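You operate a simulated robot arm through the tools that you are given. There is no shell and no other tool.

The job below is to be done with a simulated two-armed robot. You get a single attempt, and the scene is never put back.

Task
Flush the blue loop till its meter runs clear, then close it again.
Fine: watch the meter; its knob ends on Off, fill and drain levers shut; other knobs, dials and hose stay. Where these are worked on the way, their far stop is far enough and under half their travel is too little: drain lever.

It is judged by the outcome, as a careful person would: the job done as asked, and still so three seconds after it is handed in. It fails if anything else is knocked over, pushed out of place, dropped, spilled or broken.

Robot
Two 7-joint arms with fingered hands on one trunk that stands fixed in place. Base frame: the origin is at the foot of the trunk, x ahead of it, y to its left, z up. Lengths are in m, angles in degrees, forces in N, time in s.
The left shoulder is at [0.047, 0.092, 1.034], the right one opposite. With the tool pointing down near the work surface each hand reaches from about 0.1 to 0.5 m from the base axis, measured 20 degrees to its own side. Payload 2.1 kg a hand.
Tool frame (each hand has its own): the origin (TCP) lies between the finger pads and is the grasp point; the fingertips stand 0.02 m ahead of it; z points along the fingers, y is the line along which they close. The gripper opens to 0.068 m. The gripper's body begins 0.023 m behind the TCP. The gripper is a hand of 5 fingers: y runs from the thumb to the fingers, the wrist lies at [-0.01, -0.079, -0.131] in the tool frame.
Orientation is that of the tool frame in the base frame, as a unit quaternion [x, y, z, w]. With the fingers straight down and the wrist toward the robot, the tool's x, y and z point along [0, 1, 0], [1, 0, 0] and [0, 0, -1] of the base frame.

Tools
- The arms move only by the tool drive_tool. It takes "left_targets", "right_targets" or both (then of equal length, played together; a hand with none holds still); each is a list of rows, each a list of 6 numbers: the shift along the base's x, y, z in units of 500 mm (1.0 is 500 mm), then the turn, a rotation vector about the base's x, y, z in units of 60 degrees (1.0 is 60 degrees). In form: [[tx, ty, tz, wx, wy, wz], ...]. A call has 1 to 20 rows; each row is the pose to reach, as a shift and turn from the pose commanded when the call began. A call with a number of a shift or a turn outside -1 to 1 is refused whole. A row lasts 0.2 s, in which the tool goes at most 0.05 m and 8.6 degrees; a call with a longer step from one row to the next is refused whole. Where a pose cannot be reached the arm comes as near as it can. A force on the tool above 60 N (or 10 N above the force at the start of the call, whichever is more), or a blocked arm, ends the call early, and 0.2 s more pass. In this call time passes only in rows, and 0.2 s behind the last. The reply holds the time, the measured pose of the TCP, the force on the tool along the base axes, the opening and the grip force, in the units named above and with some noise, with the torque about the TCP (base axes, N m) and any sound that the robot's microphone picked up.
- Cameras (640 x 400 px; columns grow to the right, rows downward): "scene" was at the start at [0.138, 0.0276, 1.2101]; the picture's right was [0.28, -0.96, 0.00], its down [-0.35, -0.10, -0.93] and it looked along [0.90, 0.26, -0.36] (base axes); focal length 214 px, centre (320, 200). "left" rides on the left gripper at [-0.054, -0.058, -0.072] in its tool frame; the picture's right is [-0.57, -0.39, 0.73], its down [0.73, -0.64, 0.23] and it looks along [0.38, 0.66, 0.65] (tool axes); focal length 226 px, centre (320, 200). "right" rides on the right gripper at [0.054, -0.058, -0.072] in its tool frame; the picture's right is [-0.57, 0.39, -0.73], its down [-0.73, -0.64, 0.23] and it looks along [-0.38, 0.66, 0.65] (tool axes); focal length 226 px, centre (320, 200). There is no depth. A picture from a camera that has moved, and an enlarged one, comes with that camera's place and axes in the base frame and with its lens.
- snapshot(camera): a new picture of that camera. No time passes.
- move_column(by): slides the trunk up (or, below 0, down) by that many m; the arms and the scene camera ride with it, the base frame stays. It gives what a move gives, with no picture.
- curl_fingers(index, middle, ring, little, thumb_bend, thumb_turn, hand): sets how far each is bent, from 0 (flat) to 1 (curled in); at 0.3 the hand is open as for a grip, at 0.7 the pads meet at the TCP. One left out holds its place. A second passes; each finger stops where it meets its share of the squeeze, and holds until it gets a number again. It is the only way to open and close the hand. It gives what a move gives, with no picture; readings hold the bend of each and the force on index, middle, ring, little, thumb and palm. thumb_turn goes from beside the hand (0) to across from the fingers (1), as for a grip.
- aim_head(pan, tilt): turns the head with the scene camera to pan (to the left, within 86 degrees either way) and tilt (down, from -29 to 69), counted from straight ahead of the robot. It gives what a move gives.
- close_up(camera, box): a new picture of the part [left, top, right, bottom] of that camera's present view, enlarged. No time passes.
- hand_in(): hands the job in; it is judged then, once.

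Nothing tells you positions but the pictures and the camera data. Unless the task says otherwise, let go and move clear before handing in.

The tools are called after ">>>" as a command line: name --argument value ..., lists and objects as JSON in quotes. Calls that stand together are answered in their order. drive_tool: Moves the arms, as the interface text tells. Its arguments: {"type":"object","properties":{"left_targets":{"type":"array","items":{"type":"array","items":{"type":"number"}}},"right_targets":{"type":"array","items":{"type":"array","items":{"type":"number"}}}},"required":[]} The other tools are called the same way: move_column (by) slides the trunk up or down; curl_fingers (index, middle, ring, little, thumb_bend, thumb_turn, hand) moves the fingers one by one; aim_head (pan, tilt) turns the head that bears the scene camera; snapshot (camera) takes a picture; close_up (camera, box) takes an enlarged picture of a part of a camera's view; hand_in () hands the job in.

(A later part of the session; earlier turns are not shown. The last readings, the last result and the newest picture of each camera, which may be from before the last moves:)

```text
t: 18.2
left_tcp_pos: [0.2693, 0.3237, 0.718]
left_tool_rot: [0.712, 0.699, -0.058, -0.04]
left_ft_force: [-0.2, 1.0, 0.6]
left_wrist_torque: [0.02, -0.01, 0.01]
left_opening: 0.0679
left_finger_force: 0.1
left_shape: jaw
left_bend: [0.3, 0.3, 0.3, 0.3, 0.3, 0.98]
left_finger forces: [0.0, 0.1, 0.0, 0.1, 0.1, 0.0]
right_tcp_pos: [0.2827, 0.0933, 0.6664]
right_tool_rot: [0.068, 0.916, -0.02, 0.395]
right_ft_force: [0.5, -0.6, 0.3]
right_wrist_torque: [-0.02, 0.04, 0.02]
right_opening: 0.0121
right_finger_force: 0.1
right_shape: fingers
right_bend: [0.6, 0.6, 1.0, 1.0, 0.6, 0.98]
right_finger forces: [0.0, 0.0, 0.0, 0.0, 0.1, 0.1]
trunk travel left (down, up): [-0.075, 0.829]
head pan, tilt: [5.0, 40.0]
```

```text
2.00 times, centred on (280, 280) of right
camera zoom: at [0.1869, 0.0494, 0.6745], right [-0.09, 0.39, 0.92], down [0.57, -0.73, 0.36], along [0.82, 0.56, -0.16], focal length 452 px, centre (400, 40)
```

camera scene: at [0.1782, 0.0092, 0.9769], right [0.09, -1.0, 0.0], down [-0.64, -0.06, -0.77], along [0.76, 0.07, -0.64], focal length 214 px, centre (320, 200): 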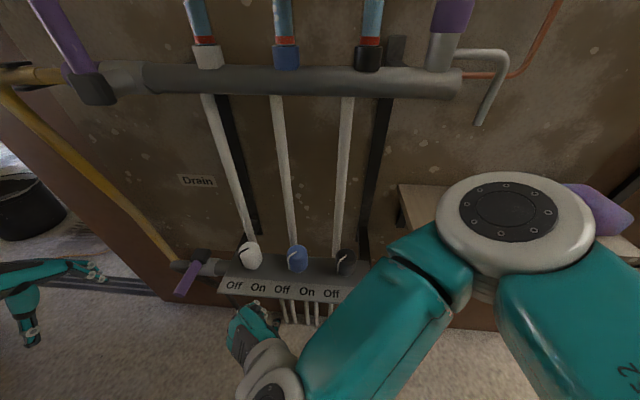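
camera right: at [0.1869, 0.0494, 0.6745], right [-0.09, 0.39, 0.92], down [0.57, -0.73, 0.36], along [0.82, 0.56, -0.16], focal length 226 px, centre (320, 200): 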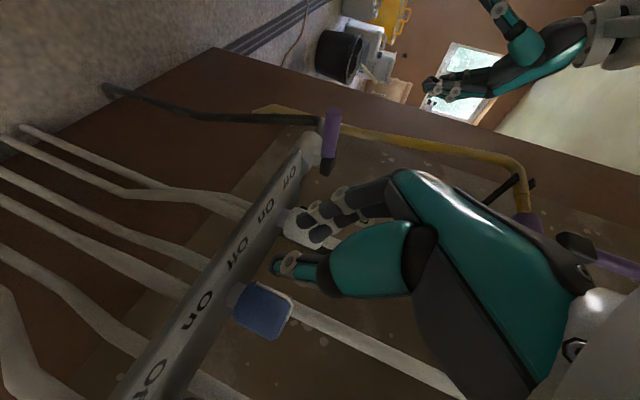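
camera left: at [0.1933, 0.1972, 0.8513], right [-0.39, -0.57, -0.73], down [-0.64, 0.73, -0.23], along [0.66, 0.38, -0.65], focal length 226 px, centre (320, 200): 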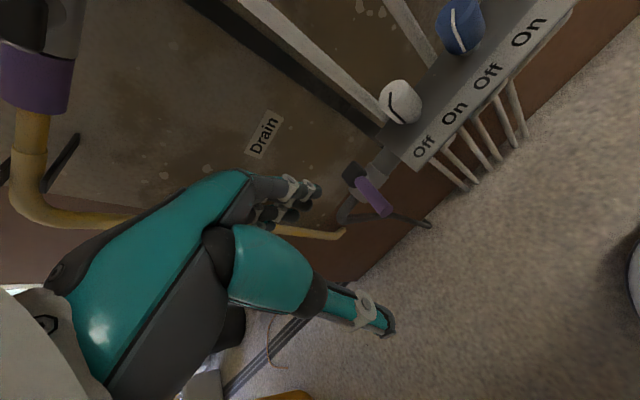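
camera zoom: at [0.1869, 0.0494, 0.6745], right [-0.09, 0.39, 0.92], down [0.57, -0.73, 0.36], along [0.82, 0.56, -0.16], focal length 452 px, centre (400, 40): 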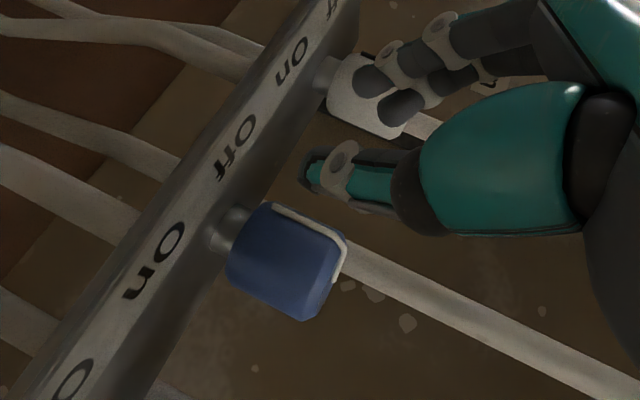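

The blue pointer is still at Off, so nothing moved. A thumb-up "handshake" orientation should suit this wrist much better, so I'll rotate the right hand back through neutral in free space, moving slightly to the right.

>>> curl_fingers --hand "right" --index 0.3 --middle 0.3 --thumb_bend 0.3

>>> drive_tool --right_targets '[[-0.01, -0.02, 0.02, 0.052, 0.047, -0.1065], [-0.02, -0.04, 0.04, 0.104, 0.094, -0.213], [-0.03, -0.06, 0.06, 0.156, 0.141, -0.319], [-0.04, -0.08, 0.08, 0.208, 0.188, -0.426], [-0.04, -0.1, 0.1, 0.26, 0.235, -0.532], [-0.04, -0.1, 0.1, 0.3125, 0.2825, -0.6387]]'

>>> drive_tool --right_targets '[[0, 0, 0, 0.052, 0.047, -0.1065], [0, 0, 0, 0.104, 0.094, -0.213], [0, 0, 0, 0.156, 0.141, -0.319], [0, 0, 0, 0.208, 0.188, -0.426], [0, 0, 0, 0.26, 0.235, -0.532], [0, 0, 0, 0.3125, 0.2825, -0.6387]]'

>>> drive_tool --right_targets '[[0, 0, 0, 0.0542, -0.0542, -0.116], [0, 0, 0, 0.1083, -0.1083, -0.2325], [0, 0, 0, 0.1625, -0.1625, -0.349], [0, 0, 0, 0.2167, -0.2167, -0.465], [0, 0, 0, 0.271, -0.271, -0.581], [0, 0, 0, 0.325, -0.325, -0.6975]]'

>>> drive_tool --right_targets '[[0, 0, 0, 0.0542, -0.0542, -0.116], [0, 0, 0, 0.1083, -0.1083, -0.2325], [0, 0, 0, 0.1625, -0.1625, -0.349], [0, 0, 0, 0.2167, -0.2167, -0.465], [0, 0, 0, 0.271, -0.271, -0.581], [0, 0, 0, 0.325, -0.325, -0.6975]]'

```text
t: 19.2
left_tcp_pos: [0.2693, 0.3242, 0.7171]
left_tool_rot: [0.712, 0.699, -0.059, -0.041]
left_ft_force: [-0.6, 0.7, 0.1]
left_wrist_torque: [0.02, -0.02, -0.02]
left_opening: 0.068
left_finger_force: 0.0
left_shape: jaw
left_bend: [0.3, 0.3, 0.3, 0.3, 0.3, 0.98]
left_finger forces: [0.0, 0.0, 0.1, 0.0, 0.0, 0.0]
right_tcp_pos: [0.2828, 0.0943, 0.6642]
right_tool_rot: [0.067, 0.916, -0.021, 0.394]
right_ft_force: [0.9, -1.3, -0.4]
right_wrist_torque: [-0.02, 0.0, 0.01]
right_opening: 0.0625
right_finger_force: 0.1
right_shape: fingers
right_bend: [0.3, 0.3, 1.0, 1.0, 0.3, 0.98]
right_finger forces: [0.1, 0.0, 0.1, 0.1, 0.1, 0.1]
trunk travel left (down, up): [-0.075, 0.829]
head pan, tilt: [5.0, 40.0]
```

```text
t: 20.6
left_tcp_pos: [0.2698, 0.3245, 0.7172]
left_tool_rot: [0.712, 0.698, -0.059, -0.04]
left_ft_force: [-0.3, -0.4, 0.7]
left_wrist_torque: [0.04, 0.0, -0.02]
left_opening: 0.068
left_finger_force: 0.1
left_shape: jaw
left_bend: [0.3, 0.3, 0.3, 0.3, 0.3, 0.98]
left_finger forces: [0.0, 0.0, 0.0, 0.1, 0.1, 0.1]
right_tcp_pos: [0.2633, 0.044, 0.7162]
right_tool_rot: [0.421, 0.882, -0.011, 0.212]
right_ft_force: [0.0, -1.0, 0.2]
right_wrist_torque: [-0.02, 0.0, 0.02]
right_opening: 0.062
right_finger_force: 0.0
right_shape: fingers
right_bend: [0.3, 0.3, 1.0, 1.0, 0.3, 0.98]
right_finger forces: [0.1, 0.0, 0.0, 0.0, 0.0, 0.1]
trunk travel left (down, up): [-0.075, 0.829]
head pan, tilt: [5.0, 40.0]
```

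```text
t: 22.0
left_tcp_pos: [0.269, 0.3234, 0.7174]
left_tool_rot: [0.712, 0.698, -0.059, -0.04]
left_ft_force: [-0.2, 0.2, -0.4]
left_wrist_torque: [-0.01, 0.01, 0.03]
left_opening: 0.0679
left_finger_force: 0.0
left_shape: jaw
left_bend: [0.3, 0.3, 0.3, 0.3, 0.3, 0.98]
left_finger forces: [0.0, 0.0, 0.0, 0.1, 0.1, 0.0]
right_tcp_pos: [0.2636, 0.0436, 0.7158]
right_tool_rot: [0.708, 0.706, 0.0, 0.0]
right_ft_force: [-0.2, -0.1, 0.2]
right_wrist_torque: [0.0, 0.0, 0.01]
right_opening: 0.0623
right_finger_force: 0.1
right_shape: fingers
right_bend: [0.3, 0.3, 1.0, 1.0, 0.3, 0.98]
right_finger forces: [0.1, 0.1, 0.0, 0.1, 0.1, 0.1]
trunk travel left (down, up): [-0.075, 0.829]
head pan, tilt: [5.0, 40.0]
```

```text
t: 23.4
left_tcp_pos: [0.2697, 0.323, 0.717]
left_tool_rot: [0.712, 0.699, -0.06, -0.04]
left_ft_force: [0.6, -0.2, 0.2]
left_wrist_torque: [0.01, -0.04, -0.01]
left_opening: 0.0679
left_finger_force: 0.0
left_shape: jaw
left_bend: [0.3, 0.3, 0.3, 0.3, 0.3, 0.98]
left_finger forces: [0.0, 0.0, 0.0, 0.0, 0.0, 0.0]
right_tcp_pos: [0.2656, 0.0423, 0.7164]
right_tool_rot: [0.892, 0.386, 0.233, 0.0]
right_ft_force: [0.3, -0.5, -0.4]
right_wrist_torque: [0.0, 0.0, 0.0]
right_opening: 0.0623
right_finger_force: 0.1
right_shape: fingers
right_bend: [0.3, 0.3, 1.0, 1.0, 0.3, 0.98]
right_finger forces: [0.0, 0.0, 0.1, 0.0, 0.1, 0.0]
trunk travel left (down, up): [-0.075, 0.829]
head pan, tilt: [5.0, 40.0]
```

```text
t: 24.8
left_tcp_pos: [0.2694, 0.3226, 0.7179]
left_tool_rot: [0.712, 0.699, -0.059, -0.04]
left_ft_force: [-0.5, 0.1, -1.0]
left_wrist_torque: [0.03, -0.05, -0.01]
left_opening: 0.068
left_finger_force: 0.1
left_shape: jaw
left_bend: [0.3, 0.3, 0.3, 0.3, 0.3, 0.98]
left_finger forces: [0.0, 0.0, 0.0, 0.0, 0.0, 0.0]
right_tcp_pos: [0.272, 0.0281, 0.7219]
right_tool_rot: [0.907, 0.001, 0.421, -0.002]
right_ft_force: [-0.3, 0.4, -0.7]
right_wrist_torque: [0.0, 0.0, 0.0]
right_opening: 0.0619
right_finger_force: 0.1
right_shape: fingers
right_bend: [0.3, 0.3, 1.0, 1.0, 0.3, 0.98]
right_finger forces: [0.1, 0.0, 0.0, 0.0, 0.1, 0.0]
right hand out of reach, approached as far as the arm can: row 4, 5, 6
trunk travel left (down, up): [-0.075, 0.829]
head pan, tilt: [5.0, 40.0]
```

Now testing the yaw range in free space with this handshake orientation, slightly further forward.

>>> drive_tool --right_targets '[[0.05, 0.04, 0.0, 0, 0, 0], [0.1, 0.08, 0.0, 0, 0, 0], [0.1, 0.08, 0.0, 0, 0, -0.13], [0.1, 0.08, 0.0, 0, 0, -0.26], [0.1, 0.08, 0.0, 0, 0, -0.4], [0.1, 0.08, 0.0, 0, 0, -0.5]]'

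>>> drive_tool --right_targets '[[0, 0, 0.0, 0, 0, 0.13], [0, 0, 0, 0, 0, 0.26], [0, 0, 0, 0, 0, 0.39], [0, 0, 0, 0, 0, 0.52], [0, 0, 0, 0, 0, 0.65], [0, 0, 0, 0, 0, 0.78], [0, 0, 0, 0, 0, 0.91], [0, 0, 0, 0, 0, 1.0]]'

>>> snapshot --camera "scene"

```text
t: 26.2
left_tcp_pos: [0.2698, 0.3241, 0.7173]
left_tool_rot: [0.712, 0.699, -0.059, -0.04]
left_ft_force: [-0.3, -0.2, 0.0]
left_wrist_torque: [-0.04, 0.02, -0.02]
left_opening: 0.068
left_finger_force: 0.0
left_shape: jaw
left_bend: [0.3, 0.3, 0.3, 0.3, 0.3, 0.98]
left_finger forces: [0.0, 0.0, 0.0, 0.0, 0.0, 0.0]
right_tcp_pos: [0.325, 0.0127, 0.7259]
right_tool_rot: [0.875, -0.236, 0.408, 0.109]
right_ft_force: [-0.1, 0.5, 0.3]
right_wrist_torque: [-0.05, -0.03, -0.04]
right_opening: 0.0623
right_finger_force: 0.0
right_shape: fingers
right_bend: [0.3, 0.3, 1.0, 1.0, 0.3, 0.98]
right_finger forces: [0.0, 0.0, 0.0, 0.0, 0.0, 0.0]
right hand out of reach, approached as far as the arm can: row 1, 2, 3, 4, 5, 6
trunk travel left (down, up): [-0.075, 0.829]
head pan, tilt: [5.0, 40.0]
```

```text
t: 28.0
left_tcp_pos: [0.2692, 0.3232, 0.7179]
left_tool_rot: [0.712, 0.698, -0.058, -0.04]
left_ft_force: [-0.9, 0.3, -0.1]
left_wrist_torque: [0.01, 0.0, 0.0]
left_opening: 0.0678
left_finger_force: 0.1
left_shape: jaw
left_bend: [0.3, 0.3, 0.3, 0.3, 0.3, 0.98]
left_finger forces: [0.1, 0.0, 0.0, 0.0, 0.0, 0.0]
right_tcp_pos: [0.3257, 0.0121, 0.7245]
right_tool_rot: [0.875, 0.237, 0.407, -0.11]
right_ft_force: [-0.5, -0.1, 1.2]
right_wrist_torque: [-0.01, 0.01, -0.01]
right_opening: 0.0623
right_finger_force: 0.1
right_shape: fingers
right_bend: [0.3, 0.3, 1.0, 1.0, 0.3, 0.98]
right_finger forces: [0.0, 0.0, 0.0, 0.1, 0.0, 0.1]
trunk travel left (down, up): [-0.075, 0.829]
head pan, tilt: [5.0, 40.0]
```

```text
taken
camera scene: at [0.1781, 0.0093, 0.9769], right [0.09, -1.0, 0.0], down [-0.64, -0.06, -0.77], along [0.76, 0.07, -0.64], focal length 214 px, centre (320, 200)
```

scene: 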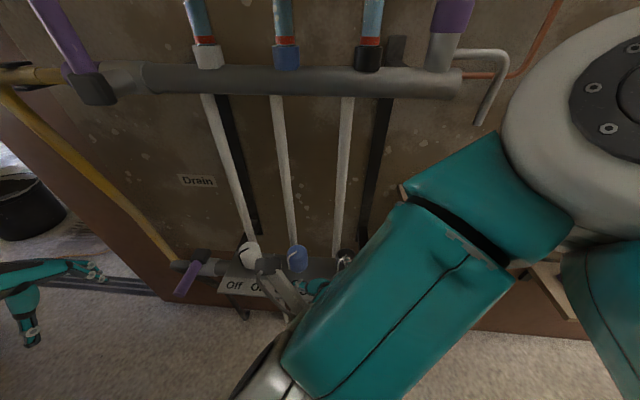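

The right hand's reach to the left is limited, but by mirror symmetry the left hand should have ample range at this knob. I'll retire the right hand to the right and prepare the left hand in the mirrored handshake pose.

>>> drive_tool --right_targets '[[-0.04, -0.04, 0.04, 0, 0, 0], [-0.06, -0.1, 0.1, 0, 0, 0], [-0.06, -0.18, 0.14, 0, 0, 0], [-0.06, -0.26, 0.16, 0, 0, 0], [-0.06, -0.34, 0.16, 0, 0, 0], [-0.06, -0.4, 0.16, 0, 0, 0]]' --left_targets '[[0, 0, 0, 0.026, -0.134, 0.018], [0, 0, 0.02, 0.026, -0.134, 0.018], [0, 0, 0.04, 0.026, -0.134, 0.018], [0, 0, 0.04, 0.026, -0.134, 0.018], [0, 0, 0.04, 0.026, -0.134, 0.018], [0, 0, 0.04, 0.026, -0.134, 0.018]]'

>>> curl_fingers --hand "left" --ring 1 --little 1

>>> drive_tool --left_targets '[[0, -0.02, 0, -0.0767, -0.0399, 0.0856], [0, -0.04, 0, -0.1533, -0.0799, 0.1712], [0, -0.06, 0, -0.23, -0.1198, 0.2568], [0, -0.08, 0, -0.3067, -0.1597, 0.3424], [0, -0.1, 0, -0.3833, -0.1996, 0.428], [0.01, -0.12, 0, -0.46, -0.2396, 0.5137], [0.02, -0.14, 0, -0.5367, -0.2795, 0.5993], [0.03, -0.16, 0, -0.6134, -0.3194, 0.6849], [0.04, -0.18, 0, -0.69, -0.3594, 0.7705], [0.05, -0.2, 0, -0.7667, -0.3993, 0.8561]]'

>>> snapshot --camera "scene"

>>> snapshot --camera "left"

```text
t: 29.4
left_tcp_pos: [0.2701, 0.3225, 0.7373]
left_tool_rot: [0.707, 0.708, 0.0, -0.001]
left_ft_force: [-0.5, 0.0, 0.1]
left_wrist_torque: [-0.03, 0.0, -0.03]
left_opening: 0.0678
left_finger_force: 0.0
left_shape: jaw
left_bend: [0.3, 0.3, 0.3, 0.3, 0.3, 0.98]
left_finger forces: [0.1, 0.1, 0.1, 0.1, 0.0, 0.1]
left hand out of reach, approached as far as the arm can: row 3
right_tcp_pos: [0.3569, -0.2061, 0.8514]
right_tool_rot: [0.875, 0.235, 0.408, -0.11]
right_ft_force: [0.1, 0.1, 0.0]
right_wrist_torque: [0.01, 0.03, 0.03]
right_opening: 0.0621
right_finger_force: 0.0
right_shape: fingers
right_bend: [0.3, 0.3, 1.0, 1.0, 0.3, 0.98]
right_finger forces: [0.0, 0.0, 0.0, 0.0, 0.0, 0.0]
right hand out of reach, approached as far as the arm can: row 2, 3, 4, 5, 6
trunk travel left (down, up): [-0.075, 0.829]
head pan, tilt: [5.0, 40.0]
```

```text
t: 30.4
left_tcp_pos: [0.27, 0.3235, 0.7386]
left_tool_rot: [0.707, 0.707, 0.001, -0.001]
left_ft_force: [0.5, 0.1, 0.2]
left_wrist_torque: [-0.03, -0.02, 0.03]
left_opening: 0.0623
left_finger_force: 0.0
left_shape: fingers
left_bend: [0.3, 0.3, 1.0, 1.0, 0.3, 0.98]
left_finger forces: [0.0, 0.0, 0.1, 0.0, 0.1, 0.0]
right_tcp_pos: [0.3566, -0.2058, 0.851]
right_tool_rot: [0.876, 0.235, 0.407, -0.111]
right_ft_force: [0.2, -0.5, -0.3]
right_wrist_torque: [0.02, -0.04, 0.02]
right_opening: 0.0621
right_finger_force: 0.1
right_shape: fingers
right_bend: [0.3, 0.3, 1.0, 1.0, 0.3, 0.98]
right_finger forces: [0.1, 0.0, 0.0, 0.0, 0.1, 0.0]
trunk travel left (down, up): [-0.075, 0.829]
head pan, tilt: [5.0, 40.0]
```

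```text
t: 32.6
left_tcp_pos: [0.3462, 0.2724, 0.7284]
left_tool_rot: [0.272, 0.865, -0.126, 0.403]
left_ft_force: [-0.1, -0.6, 0.4]
left_wrist_torque: [0.0, -0.01, 0.02]
left_opening: 0.0623
left_finger_force: 0.1
left_shape: fingers
left_bend: [0.3, 0.3, 1.0, 1.0, 0.3, 0.98]
left_finger forces: [0.0, 0.0, 0.1, 0.0, 0.0, 0.1]
left hand out of reach, approached as far as the arm can: row 4, 5, 6, 7, 8, 9, 10
right_tcp_pos: [0.3559, -0.2055, 0.8515]
right_tool_rot: [0.876, 0.235, 0.408, -0.109]
right_ft_force: [-0.4, 0.4, -0.5]
right_wrist_torque: [0.02, 0.01, -0.01]
right_opening: 0.0624
right_finger_force: 0.0
right_shape: fingers
right_bend: [0.3, 0.3, 1.0, 1.0, 0.3, 0.98]
right_finger forces: [0.0, 0.0, 0.0, 0.0, 0.1, 0.1]
trunk travel left (down, up): [-0.075, 0.829]
head pan, tilt: [5.0, 40.0]
```

```text
taken
camera scene: at [0.178, 0.0091, 0.9769], right [0.09, -1.0, 0.0], down [-0.64, -0.06, -0.77], along [0.76, 0.07, -0.64], focal length 214 px, centre (320, 200)
```

scene: 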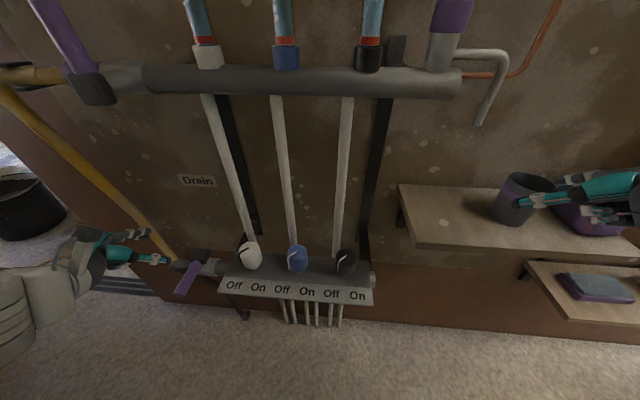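

```text
taken
camera left: at [0.2964, 0.2352, 0.8164], right [0.53, -0.84, -0.03], down [-0.61, -0.36, -0.71], along [0.59, 0.4, -0.7], focal length 226 px, centre (320, 200)
```

left: 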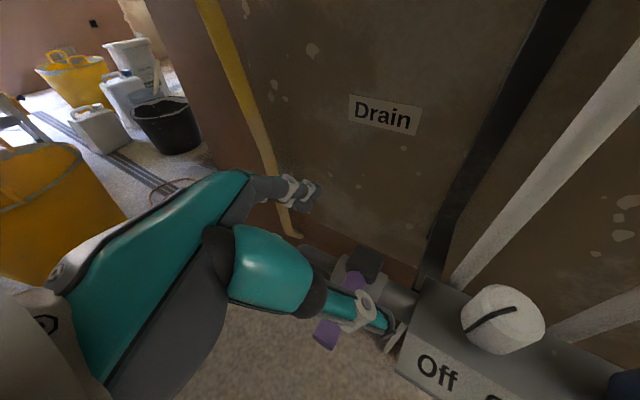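

The left orientation is right; only the too-close position was unreachable. I'm moving it sideways to the pre-grasp above and in front of the blue knob.

>>> drive_tool --left_targets '[[0.0, -0.08, 0.01, 0, 0, 0], [0.0, -0.16, 0.01, 0, 0, 0], [0.0, -0.24, 0.0, 0, 0, 0], [0.005, -0.32, -0.02, 0, 0, 0], [0.01, -0.32, -0.06, 0, 0, 0]]'

>>> snapshot --camera "left"

>>> snapshot --camera "scene"

```text
t: 33.8
left_tcp_pos: [0.3728, 0.1046, 0.6905]
left_tool_rot: [0.273, 0.865, -0.126, 0.402]
left_ft_force: [0.3, 0.3, 0.6]
left_wrist_torque: [0.03, 0.02, -0.02]
left_opening: 0.0623
left_finger_force: 0.0
left_shape: fingers
left_bend: [0.3, 0.3, 1.0, 1.0, 0.3, 0.98]
left_finger forces: [0.0, 0.0, 0.1, 0.0, 0.0, 0.0]
left hand out of reach, approached as far as the arm can: row 1, 2, 3, 4, 5
right_tcp_pos: [0.357, -0.2051, 0.8512]
right_tool_rot: [0.875, 0.236, 0.408, -0.109]
right_ft_force: [0.2, 0.1, 0.1]
right_wrist_torque: [0.02, -0.01, 0.02]
right_opening: 0.0623
right_finger_force: 0.0
right_shape: fingers
right_bend: [0.3, 0.3, 1.0, 1.0, 0.3, 0.98]
right_finger forces: [0.1, 0.1, 0.0, 0.1, 0.0, 0.1]
trunk travel left (down, up): [-0.075, 0.829]
head pan, tilt: [5.0, 40.0]
```

```text
taken
camera left: at [0.3233, 0.0671, 0.7776], right [0.53, -0.85, -0.04], down [-0.61, -0.35, -0.71], along [0.59, 0.4, -0.7], focal length 226 px, centre (320, 200)
```

left: 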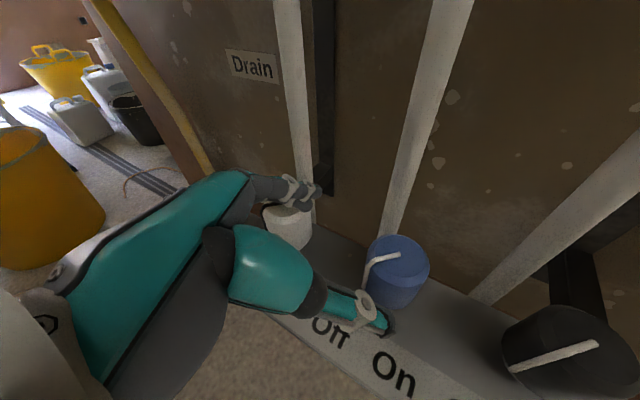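

```text
taken
camera scene: at [0.1781, 0.0091, 0.9769], right [0.09, -1.0, 0.0], down [-0.64, -0.06, -0.77], along [0.76, 0.07, -0.64], focal length 214 px, centre (320, 200)
```

scene: 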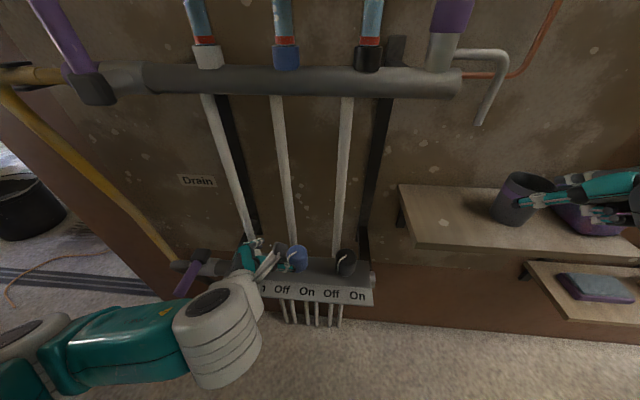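

The knob is well placed in the left camera's view. I'll align onto the approach line (yaw −30°) and advance to straddle it.

>>> drive_tool --left_targets '[[0.0, -0.025, -0.025, 0, 0, 0.083], [0.03, -0.0425, -0.066, 0, 0, 0.083], [0.062, -0.06, -0.107, 0, 0, 0.083]]'

>>> snapshot --camera "left"

>>> close_up --camera "scene" --box '[210, 225, 370, 315]'

```text
t: 34.6
left_tcp_pos: [0.4035, 0.0752, 0.6368]
left_tool_rot: [0.235, 0.876, -0.109, 0.407]
left_ft_force: [-0.2, -0.2, -1.3]
left_wrist_torque: [-0.02, -0.03, 0.02]
left_opening: 0.0623
left_finger_force: 0.0
left_shape: fingers
left_bend: [0.3, 0.3, 1.0, 1.0, 0.3, 0.98]
left_finger forces: [0.1, 0.0, 0.0, 0.1, 0.1, 0.0]
right_tcp_pos: [0.3578, -0.2054, 0.8516]
right_tool_rot: [0.876, 0.235, 0.407, -0.109]
right_ft_force: [-0.3, -0.7, -0.7]
right_wrist_torque: [0.0, -0.03, 0.02]
right_opening: 0.0622
right_finger_force: 0.1
right_shape: fingers
right_bend: [0.3, 0.3, 1.0, 1.0, 0.3, 0.98]
right_finger forces: [0.0, 0.1, 0.0, 0.0, 0.1, 0.0]
trunk travel left (down, up): [-0.075, 0.829]
head pan, tilt: [5.0, 40.0]
```

```text
taken
camera left: at [0.3578, 0.0332, 0.7243], right [0.6, -0.8, -0.04], down [-0.58, -0.41, -0.71], along [0.55, 0.45, -0.7], focal length 226 px, centre (320, 200)
```

left: 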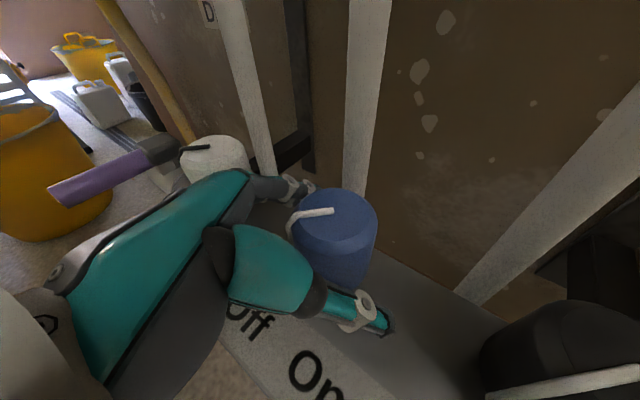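

```text
4.00 times, centred on (290, 270) of scene
camera zoom: at [0.1781, 0.0091, 0.9769], right [0.09, -1.0, 0.0], down [-0.64, -0.06, -0.77], along [0.76, 0.07, -0.64], focal length 858 px, centre (440, -80)
```

zoom: 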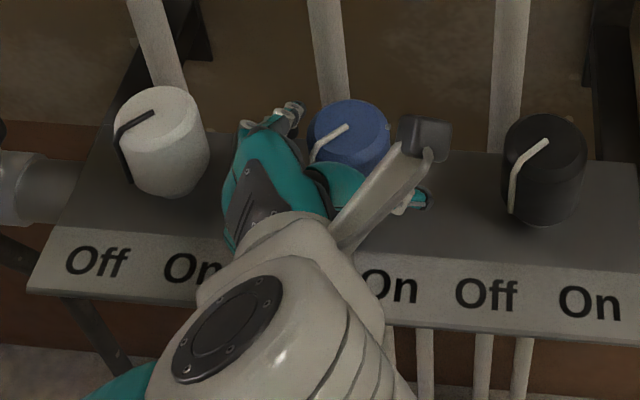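

Alignment is good; a 5 mm nudge toward the knob centre, then closing the grip.

>>> drive_tool --left_targets '[[0.008, -0.007, -0.002, 0, 0, 0]]'

>>> curl_fingers --hand "left" --index 0.7 --middle 0.7 --thumb_bend 0.7

>>> snapshot --camera "left"

>>> close_up --camera "scene" --box '[210, 225, 370, 315]'

```text
t: 35.0
left_tcp_pos: [0.4073, 0.0711, 0.6365]
left_tool_rot: [0.235, 0.876, -0.109, 0.407]
left_ft_force: [0.3, -0.3, 0.2]
left_wrist_torque: [0.0, 0.01, 0.01]
left_opening: 0.0624
left_finger_force: 0.1
left_shape: fingers
left_bend: [0.3, 0.3, 1.0, 1.0, 0.3, 0.98]
left_finger forces: [0.0, 0.0, 0.0, 0.1, 0.1, 0.0]
right_tcp_pos: [0.3571, -0.2058, 0.8517]
right_tool_rot: [0.876, 0.235, 0.407, -0.11]
right_ft_force: [-0.5, 0.1, 0.3]
right_wrist_torque: [-0.01, -0.02, 0.02]
right_opening: 0.0622
right_finger_force: 0.0
right_shape: fingers
right_bend: [0.3, 0.3, 1.0, 1.0, 0.3, 0.98]
right_finger forces: [0.0, 0.1, 0.0, 0.1, 0.1, 0.0]
trunk travel left (down, up): [-0.075, 0.829]
head pan, tilt: [5.0, 40.0]
```

```text
t: 36.0
left_tcp_pos: [0.408, 0.0719, 0.6344]
left_tool_rot: [0.235, 0.876, -0.108, 0.408]
left_ft_force: [3.1, 3.4, -0.6]
left_wrist_torque: [0.08, -0.03, 0.03]
left_opening: 0.0235
left_finger_force: 12.7
left_shape: fingers
left_bend: [0.52, 0.54, 1.0, 1.0, 0.56, 0.97]
left_finger forces: [10.3, 4.8, 0.1, 0.1, 10.0, 0.0]
right_tcp_pos: [0.3568, -0.2056, 0.8507]
right_tool_rot: [0.876, 0.236, 0.407, -0.109]
right_ft_force: [0.3, 0.2, 0.7]
right_wrist_torque: [-0.03, -0.01, -0.01]
right_opening: 0.062
right_finger_force: 0.1
right_shape: fingers
right_bend: [0.3, 0.3, 1.0, 1.0, 0.3, 0.98]
right_finger forces: [0.0, 0.0, 0.0, 0.0, 0.0, 0.1]
trunk travel left (down, up): [-0.075, 0.829]
head pan, tilt: [5.0, 40.0]
```

```text
taken
camera left: at [0.3619, 0.0301, 0.7234], right [0.6, -0.8, -0.04], down [-0.58, -0.41, -0.71], along [0.55, 0.45, -0.7], focal length 226 px, centre (320, 200)
```

left: 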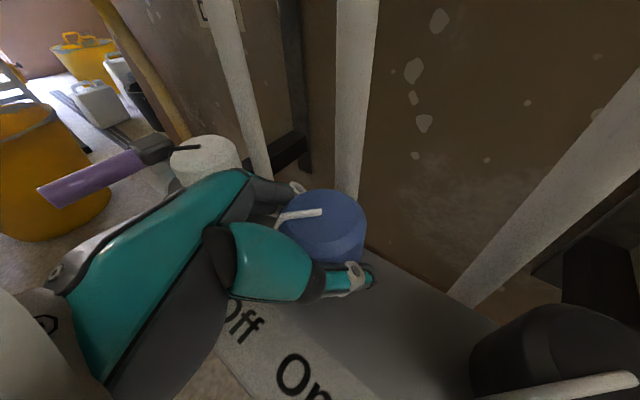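

```text
4.00 times, centred on (290, 270) of scene
camera zoom: at [0.1784, 0.0094, 0.9768], right [0.09, -1.0, 0.0], down [-0.64, -0.06, -0.77], along [0.76, 0.07, -0.64], focal length 858 px, centre (440, -80)
```

zoom: 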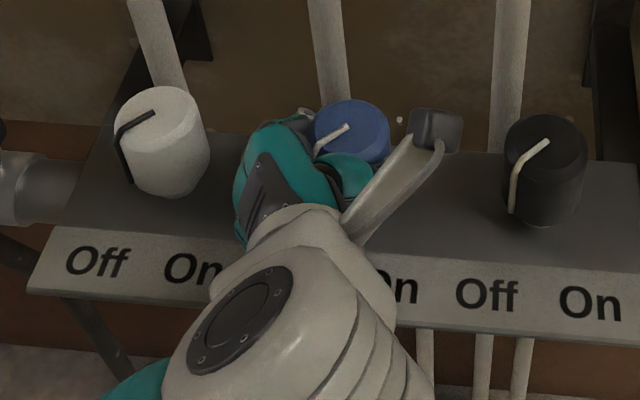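

Firm grip (about 10 N). Turning counter-clockwise 24° first.

>>> drive_tool --left_targets '[[0, 0, 0, 0, 0, 0.1], [0, 0, 0, 0, 0, 0.2], [0, 0, 0, 0, 0, 0.3], [0, 0, 0, 0, 0, 0.4]]'

>>> snapshot --camera "left"

>>> close_up --camera "scene" --box '[210, 225, 370, 315]'

```text
t: 37.0
left_tcp_pos: [0.4076, 0.0702, 0.636]
left_tool_rot: [0.046, 0.905, -0.022, 0.421]
left_ft_force: [3.1, 3.6, 0.3]
left_wrist_torque: [0.06, -0.03, -0.04]
left_opening: 0.0222
left_finger_force: 11.0
left_shape: fingers
left_bend: [0.53, 0.55, 1.0, 1.0, 0.57, 0.97]
left_finger forces: [8.6, 4.4, 0.0, 0.0, 8.8, 0.0]
right_tcp_pos: [0.3572, -0.2065, 0.8511]
right_tool_rot: [0.875, 0.236, 0.408, -0.11]
right_ft_force: [-0.5, 0.2, -0.5]
right_wrist_torque: [0.03, 0.0, -0.01]
right_opening: 0.0623
right_finger_force: 0.1
right_shape: fingers
right_bend: [0.3, 0.3, 1.0, 1.0, 0.3, 0.98]
right_finger forces: [0.0, 0.1, 0.0, 0.0, 0.0, 0.0]
trunk travel left (down, up): [-0.075, 0.829]
head pan, tilt: [5.0, 40.0]
```

```text
taken
camera left: at [0.3826, 0.0142, 0.7232], right [0.88, -0.48, -0.04], down [-0.36, -0.61, -0.71], along [0.32, 0.63, -0.7], focal length 226 px, centre (320, 200)
```

left: 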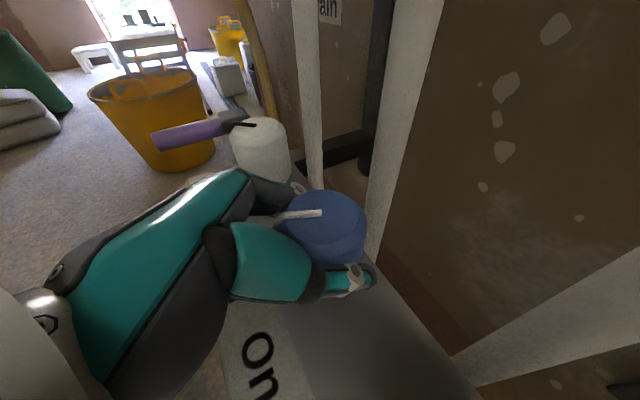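

```text
4.00 times, centred on (290, 270) of scene
camera zoom: at [0.1782, 0.0093, 0.9768], right [0.09, -1.0, 0.0], down [-0.64, -0.06, -0.77], along [0.76, 0.07, -0.64], focal length 858 px, centre (440, -80)
```

zoom: 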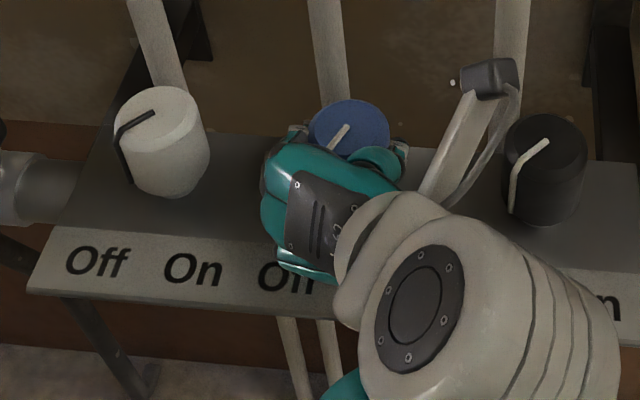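

The knob follows the hand. Continuing 24°, watching the camera bracket's clearance to the neighbouring pipe.

>>> drive_tool --left_targets '[[0, 0, 0, 0, 0, 0.1], [0, 0, 0, 0, 0, 0.2], [0, 0, 0, 0, 0, 0.3], [0, 0, 0, 0, 0, 0.4]]'

>>> snapshot --camera "left"

>>> close_up --camera "scene" --box '[210, 225, 370, 315]'

```text
t: 38.0
left_tcp_pos: [0.4078, 0.0733, 0.6354]
left_tool_rot: [-0.141, 0.894, 0.073, 0.419]
left_ft_force: [-3.1, -6.1, 1.9]
left_wrist_torque: [0.0, 0.02, -0.09]
left_opening: 0.0214
left_finger_force: 11.2
left_shape: fingers
left_bend: [0.6, 0.59, 1.0, 1.0, 0.55, 0.97]
left_finger forces: [5.2, 2.9, 0.0, 0.0, 13.1, 0.1]
right_tcp_pos: [0.3557, -0.206, 0.8512]
right_tool_rot: [0.875, 0.235, 0.408, -0.109]
right_ft_force: [0.2, -0.5, 0.1]
right_wrist_torque: [0.02, -0.03, 0.02]
right_opening: 0.0622
right_finger_force: 0.0
right_shape: fingers
right_bend: [0.3, 0.3, 1.0, 1.0, 0.3, 0.98]
right_finger forces: [0.0, 0.1, 0.1, 0.0, 0.0, 0.0]
trunk travel left (down, up): [-0.075, 0.829]
head pan, tilt: [5.0, 40.0]
```

```text
taken
camera left: at [0.4079, 0.0103, 0.7221], right [1.0, -0.08, -0.04], down [-0.08, -0.69, -0.72], along [0.03, 0.72, -0.69], focal length 226 px, centre (320, 200)
```

left: 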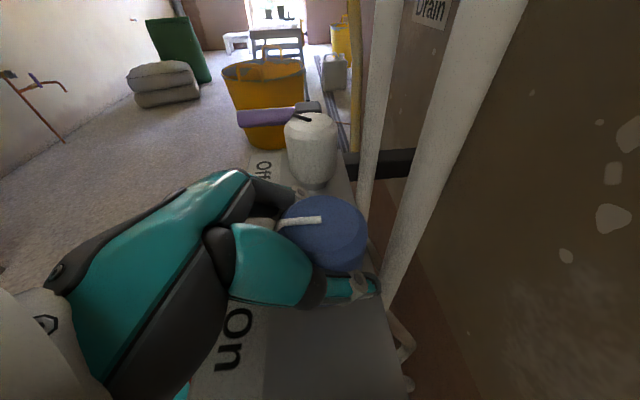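

```text
4.00 times, centred on (290, 270) of scene
camera zoom: at [0.1777, 0.0084, 0.977], right [0.09, -1.0, 0.0], down [-0.64, -0.06, -0.77], along [0.76, 0.07, -0.64], focal length 858 px, centre (440, -80)
```

zoom: 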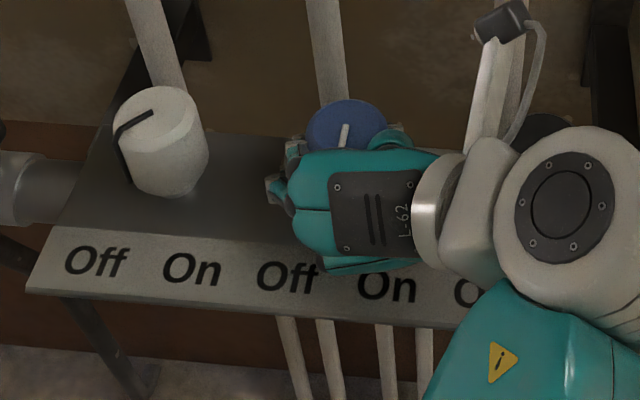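

The pointer is now about straight ahead (halfway). To keep the bracket and wrist clear of the neighbouring pipe I'll release, rotate the open hand back, and re-grip for the second half.

>>> curl_fingers --hand "left" --index 0.3 --middle 0.3 --thumb_bend 0.3

>>> drive_tool --left_targets '[[0, 0, 0, 0, 0, -0.12], [0, 0, 0, 0, 0, -0.24], [0, 0, 0, 0, 0, -0.36], [0, 0, 0, 0, 0, -0.48], [0, 0, 0, 0, 0, -0.6], [0, 0, 0, 0, 0, -0.72], [0, 0, 0, 0, 0, -0.8]]'

>>> snapshot --camera "left"

>>> close_up --camera "scene" --box '[210, 225, 370, 315]'

```text
t: 39.0
left_tcp_pos: [0.4081, 0.0748, 0.6356]
left_tool_rot: [-0.141, 0.894, 0.071, 0.418]
left_ft_force: [-1.7, 0.5, 0.5]
left_wrist_torque: [-0.01, -0.01, -0.01]
left_opening: 0.062
left_finger_force: 1.6
left_shape: fingers
left_bend: [0.3, 0.3, 1.0, 1.0, 0.3, 0.98]
left_finger forces: [0.0, 0.0, 2.6, 0.1, 0.1, 0.1]
right_tcp_pos: [0.3562, -0.2063, 0.8502]
right_tool_rot: [0.876, 0.235, 0.407, -0.11]
right_ft_force: [-0.3, 0.7, 0.5]
right_wrist_torque: [0.01, -0.02, 0.01]
right_opening: 0.0622
right_finger_force: 0.0
right_shape: fingers
right_bend: [0.3, 0.3, 1.0, 1.0, 0.3, 0.98]
right_finger forces: [0.1, 0.0, 0.1, 0.0, 0.0, 0.0]
trunk travel left (down, up): [-0.075, 0.829]
head pan, tilt: [5.0, 40.0]
```

```text
t: 40.8
left_tcp_pos: [0.4317, 0.0769, 0.6787]
left_tool_rot: [0.246, 0.848, -0.08, 0.462]
left_ft_force: [-1.1, 0.2, 0.5]
left_wrist_torque: [0.02, 0.01, 0.01]
left_opening: 0.0625
left_finger_force: 0.1
left_shape: fingers
left_bend: [0.3, 0.3, 1.0, 1.0, 0.3, 0.98]
left_finger forces: [0.1, 0.1, 0.1, 0.0, 0.0, 0.0]
right_tcp_pos: [0.3579, -0.2045, 0.8515]
right_tool_rot: [0.876, 0.235, 0.407, -0.111]
right_ft_force: [0.2, 1.3, 0.1]
right_wrist_torque: [0.03, -0.05, 0.0]
right_opening: 0.0624
right_finger_force: 0.1
right_shape: fingers
right_bend: [0.3, 0.3, 1.0, 1.0, 0.3, 0.98]
right_finger forces: [0.0, 0.0, 0.0, 0.1, 0.0, 0.0]
trunk travel left (down, up): [-0.075, 0.829]
head pan, tilt: [5.0, 40.0]
stopped in row 7 (left hand): the arm was blocked; the commanded pose is now the measured one
```

```text
taken
camera left: at [0.3743, 0.0339, 0.7578], right [0.61, -0.79, 0.02], down [-0.48, -0.39, -0.79], along [0.64, 0.47, -0.61], focal length 226 px, centre (320, 200)
```

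left: 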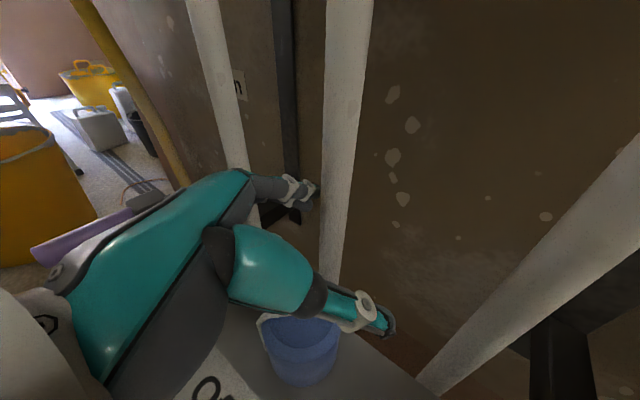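

```text
4.00 times, centred on (290, 270) of scene
camera zoom: at [0.1781, 0.009, 0.9769], right [0.09, -1.0, 0.0], down [-0.64, -0.06, -0.77], along [0.76, 0.07, -0.64], focal length 858 px, centre (440, -80)
```

zoom: 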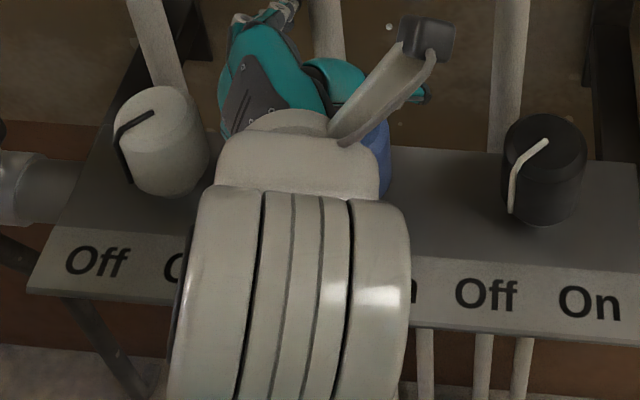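

The return rotation got blocked and the hand rode up over the knob. Backing off carefully along the tool axis to look at the state.

>>> drive_tool --left_targets '[[-0.03, 0.015, 0.03, 0, 0, 0], [-0.06, 0.03, 0.06, 0, 0, 0], [-0.09, 0.045, 0.1, 0, 0, 0]]'

>>> snapshot --camera "left"

>>> snapshot --camera "scene"

```text
t: 41.6
left_tcp_pos: [0.3878, 0.1121, 0.7283]
left_tool_rot: [0.268, 0.848, -0.03, 0.456]
left_ft_force: [-1.0, -0.7, 0.1]
left_wrist_torque: [0.0, -0.01, 0.02]
left_opening: 0.0623
left_finger_force: 0.1
left_shape: fingers
left_bend: [0.3, 0.3, 1.0, 1.0, 0.3, 0.98]
left_finger forces: [0.1, 0.1, 0.0, 0.0, 0.0, 0.0]
right_tcp_pos: [0.3569, -0.2058, 0.8518]
right_tool_rot: [0.876, 0.236, 0.407, -0.11]
right_ft_force: [0.1, -0.4, -0.4]
right_wrist_torque: [0.01, 0.0, 0.01]
right_opening: 0.0621
right_finger_force: 0.0
right_shape: fingers
right_bend: [0.3, 0.3, 1.0, 1.0, 0.3, 0.98]
right_finger forces: [0.0, 0.0, 0.0, 0.0, 0.1, 0.0]
trunk travel left (down, up): [-0.075, 0.829]
head pan, tilt: [5.0, 40.0]
```

```text
taken
camera left: at [0.3297, 0.0605, 0.8028], right [0.62, -0.79, -0.05], down [-0.46, -0.3, -0.84], along [0.64, 0.54, -0.54], focal length 226 px, centre (320, 200)
```

left: 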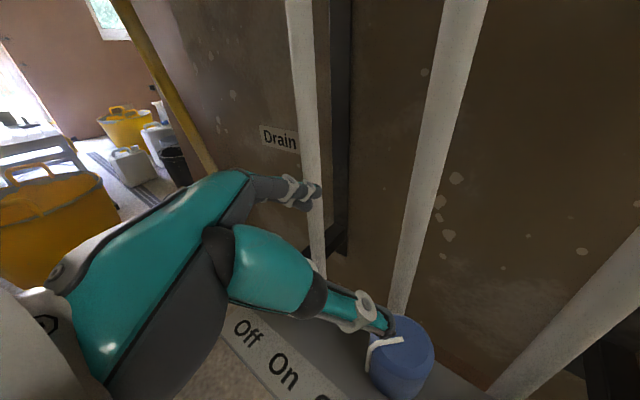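

```text
taken
camera scene: at [0.1781, 0.009, 0.9769], right [0.09, -1.0, 0.0], down [-0.64, -0.06, -0.77], along [0.76, 0.07, -0.64], focal length 214 px, centre (320, 200)
```

scene: 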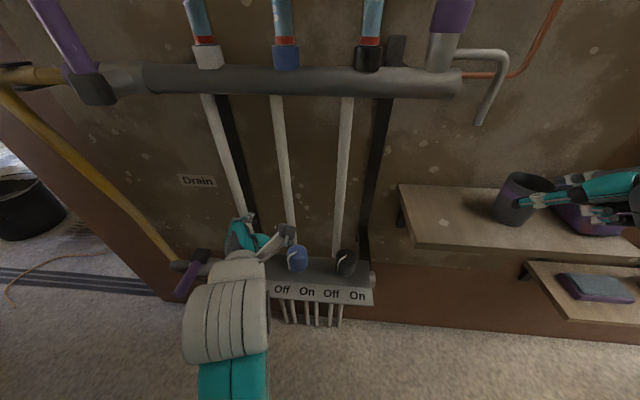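

>>> close_up --camera "scene" --box '[210, 225, 370, 315]'

>>> close_up --camera "left" --box '[220, 280, 460, 400]'

```text
4.00 times, centred on (290, 270) of scene
camera zoom: at [0.1781, 0.009, 0.9769], right [0.09, -1.0, 0.0], down [-0.64, -0.06, -0.77], along [0.76, 0.07, -0.64], focal length 858 px, centre (440, -80)
```

zoom: 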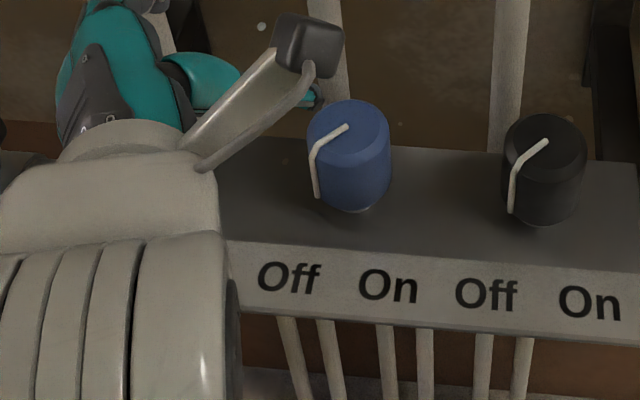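

```text
2.67 times, centred on (340, 340) of left
camera zoom: at [0.3297, 0.0605, 0.8028], right [0.62, -0.79, -0.05], down [-0.46, -0.3, -0.84], along [0.64, 0.54, -0.54], focal length 603 px, centre (267, -173)
```

zoom: 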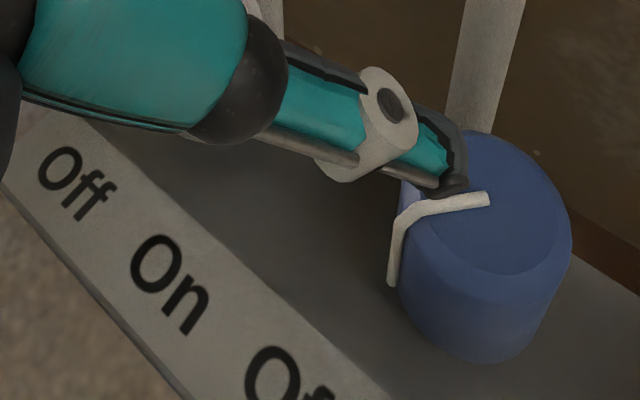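

The knob was dragged back to Off by the curled fingers on the return. I'll repeat the grip, and this time after the first stroke I'll release and withdraw straight out before rotating back.

>>> drive_tool --left_targets '[[-0.01, 0, -0.01, -0.065, 0.073, -0.002], [-0.03, -0.014, -0.04, -0.13, 0.146, -0.004], [-0.03, -0.014, -0.076, -0.13, 0.146, -0.004]]'

>>> snapshot --camera "left"

```text
t: 42.6
left_tcp_pos: [0.3857, 0.1102, 0.7154]
left_tool_rot: [0.238, 0.86, -0.092, 0.442]
left_ft_force: [-0.7, -0.1, 0.1]
left_wrist_torque: [0.0, 0.0, 0.02]
left_opening: 0.0623
left_finger_force: 0.0
left_shape: fingers
left_bend: [0.3, 0.3, 1.0, 1.0, 0.3, 0.98]
left_finger forces: [0.1, 0.0, 0.0, 0.0, 0.0, 0.1]
right_tcp_pos: [0.3561, -0.2056, 0.8512]
right_tool_rot: [0.876, 0.235, 0.407, -0.11]
right_ft_force: [-0.3, 0.3, -0.7]
right_wrist_torque: [0.03, -0.04, -0.01]
right_opening: 0.0619
right_finger_force: 0.1
right_shape: fingers
right_bend: [0.3, 0.3, 1.0, 1.0, 0.3, 0.98]
right_finger forces: [0.0, 0.1, 0.0, 0.0, 0.0, 0.0]
trunk travel left (down, up): [-0.075, 0.829]
head pan, tilt: [5.0, 40.0]
stopped in row 3 (left hand): the arm was blocked; the commanded pose is now the measured one
```

```text
taken
camera left: at [0.3318, 0.0676, 0.7976], right [0.61, -0.79, 0.0], down [-0.51, -0.4, -0.76], along [0.6, 0.46, -0.65], focal length 226 px, centre (320, 200)
```

left: 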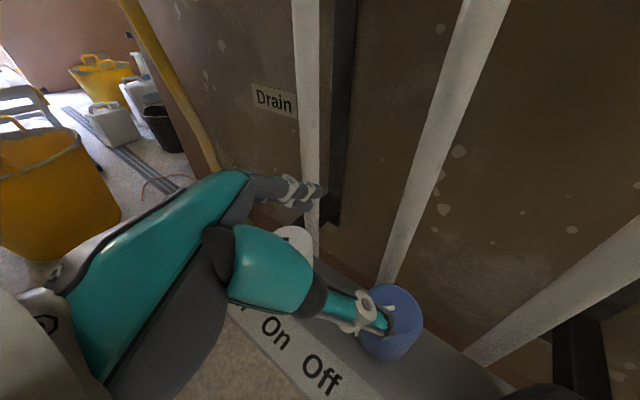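

>>> aim_head --pan 20 --tilt 65

>>> snapshot --camera "scene"

>>> snapshot --camera "right"

```text
t: 43.5
left_tcp_pos: [0.3853, 0.1094, 0.7154]
left_tool_rot: [0.24, 0.86, -0.092, 0.441]
left_ft_force: [0.6, -0.3, -0.3]
left_wrist_torque: [0.02, 0.01, 0.01]
left_opening: 0.0626
left_finger_force: 0.0
left_shape: fingers
left_bend: [0.3, 0.3, 1.0, 1.0, 0.3, 0.98]
left_finger forces: [0.0, 0.0, 0.1, 0.0, 0.1, 0.1]
right_tcp_pos: [0.357, -0.2051, 0.8517]
right_tool_rot: [0.876, 0.235, 0.407, -0.11]
right_ft_force: [-0.8, 0.4, 0.7]
right_wrist_torque: [0.0, 0.02, 0.01]
right_opening: 0.0623
right_finger_force: 0.1
right_shape: fingers
right_bend: [0.3, 0.3, 1.0, 1.0, 0.3, 0.98]
right_finger forces: [0.0, 0.1, 0.0, 0.0, 0.1, 0.0]
trunk travel left (down, up): [-0.075, 0.829]
head pan, tilt: [20.0, 65.0]
```

```text
taken
camera scene: at [0.1505, 0.0224, 0.9446], right [0.34, -0.94, 0.0], down [-0.85, -0.31, -0.42], along [0.4, 0.14, -0.91], focal length 214 px, centre (320, 200)
```

scene: 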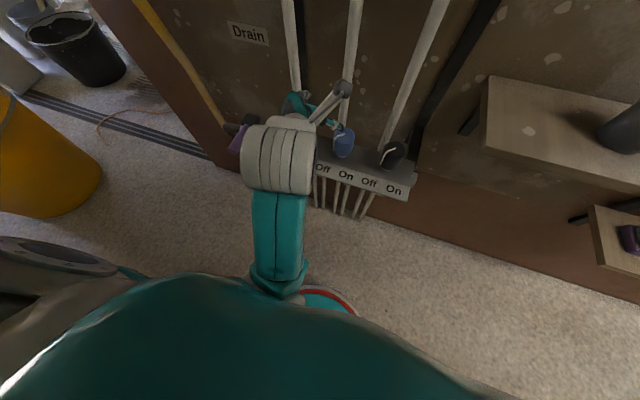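

```text
taken
camera right: at [0.3113, -0.1643, 0.9388], right [-0.6, -0.8, 0.03], down [-0.58, 0.41, -0.71], along [0.55, -0.45, -0.7], focal length 226 px, centre (320, 200)
```

right: 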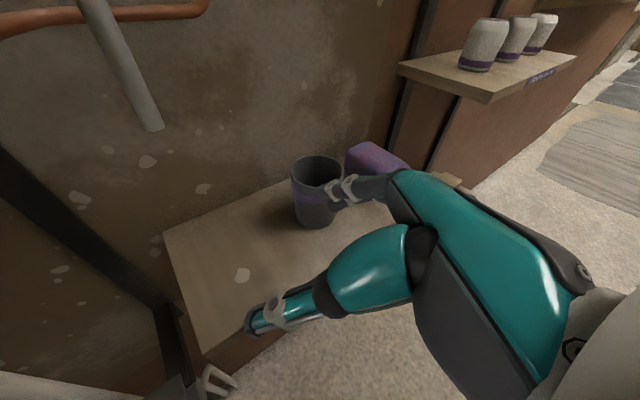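

The left forearm's elbow has tucked in against the trunk, which is what blocks it. I'll withdraw the left arm to the left to free it. The right hand in handshake pose with positive yaw has clear space around this knob, so I'll use it for the turning in two strokes.

>>> drive_tool --left_targets '[[-0.01, 0.03, 0.04, 0, 0, 0], [-0.01, 0.08, 0.06, 0, 0, 0], [-0.01, 0.15, 0.07, 0, 0, 0], [-0.01, 0.23, 0.07, 0, 0, 0], [-0.02, 0.31, 0.07, 0, 0, 0], [-0.03, 0.39, 0.07, 0, 0, 0]]'

>>> snapshot --camera "scene"

```text
t: 44.9
left_tcp_pos: [0.3677, 0.3037, 0.7482]
left_tool_rot: [0.238, 0.86, -0.097, 0.44]
left_ft_force: [0.5, -0.9, 1.2]
left_wrist_torque: [-0.01, -0.02, -0.01]
left_opening: 0.0623
left_finger_force: 0.1
left_shape: fingers
left_bend: [0.3, 0.3, 1.0, 1.0, 0.3, 0.98]
left_finger forces: [0.1, 0.0, 0.1, 0.0, 0.0, 0.0]
left hand out of reach, approached as far as the arm can: row 1, 2, 3, 4
right_tcp_pos: [0.3563, -0.2052, 0.8504]
right_tool_rot: [0.876, 0.235, 0.408, -0.109]
right_ft_force: [0.0, -1.2, 0.0]
right_wrist_torque: [-0.02, 0.02, 0.01]
right_opening: 0.062
right_finger_force: 0.0
right_shape: fingers
right_bend: [0.3, 0.3, 1.0, 1.0, 0.3, 0.98]
right_finger forces: [0.0, 0.0, 0.0, 0.0, 0.0, 0.0]
trunk travel left (down, up): [-0.075, 0.829]
head pan, tilt: [20.0, 65.0]
```

```text
taken
camera scene: at [0.1504, 0.0223, 0.9446], right [0.34, -0.94, 0.0], down [-0.85, -0.31, -0.42], along [0.4, 0.14, -0.91], focal length 214 px, centre (320, 200)
```

scene: 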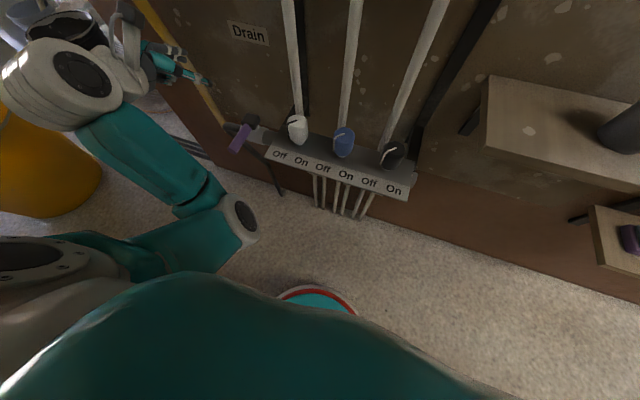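

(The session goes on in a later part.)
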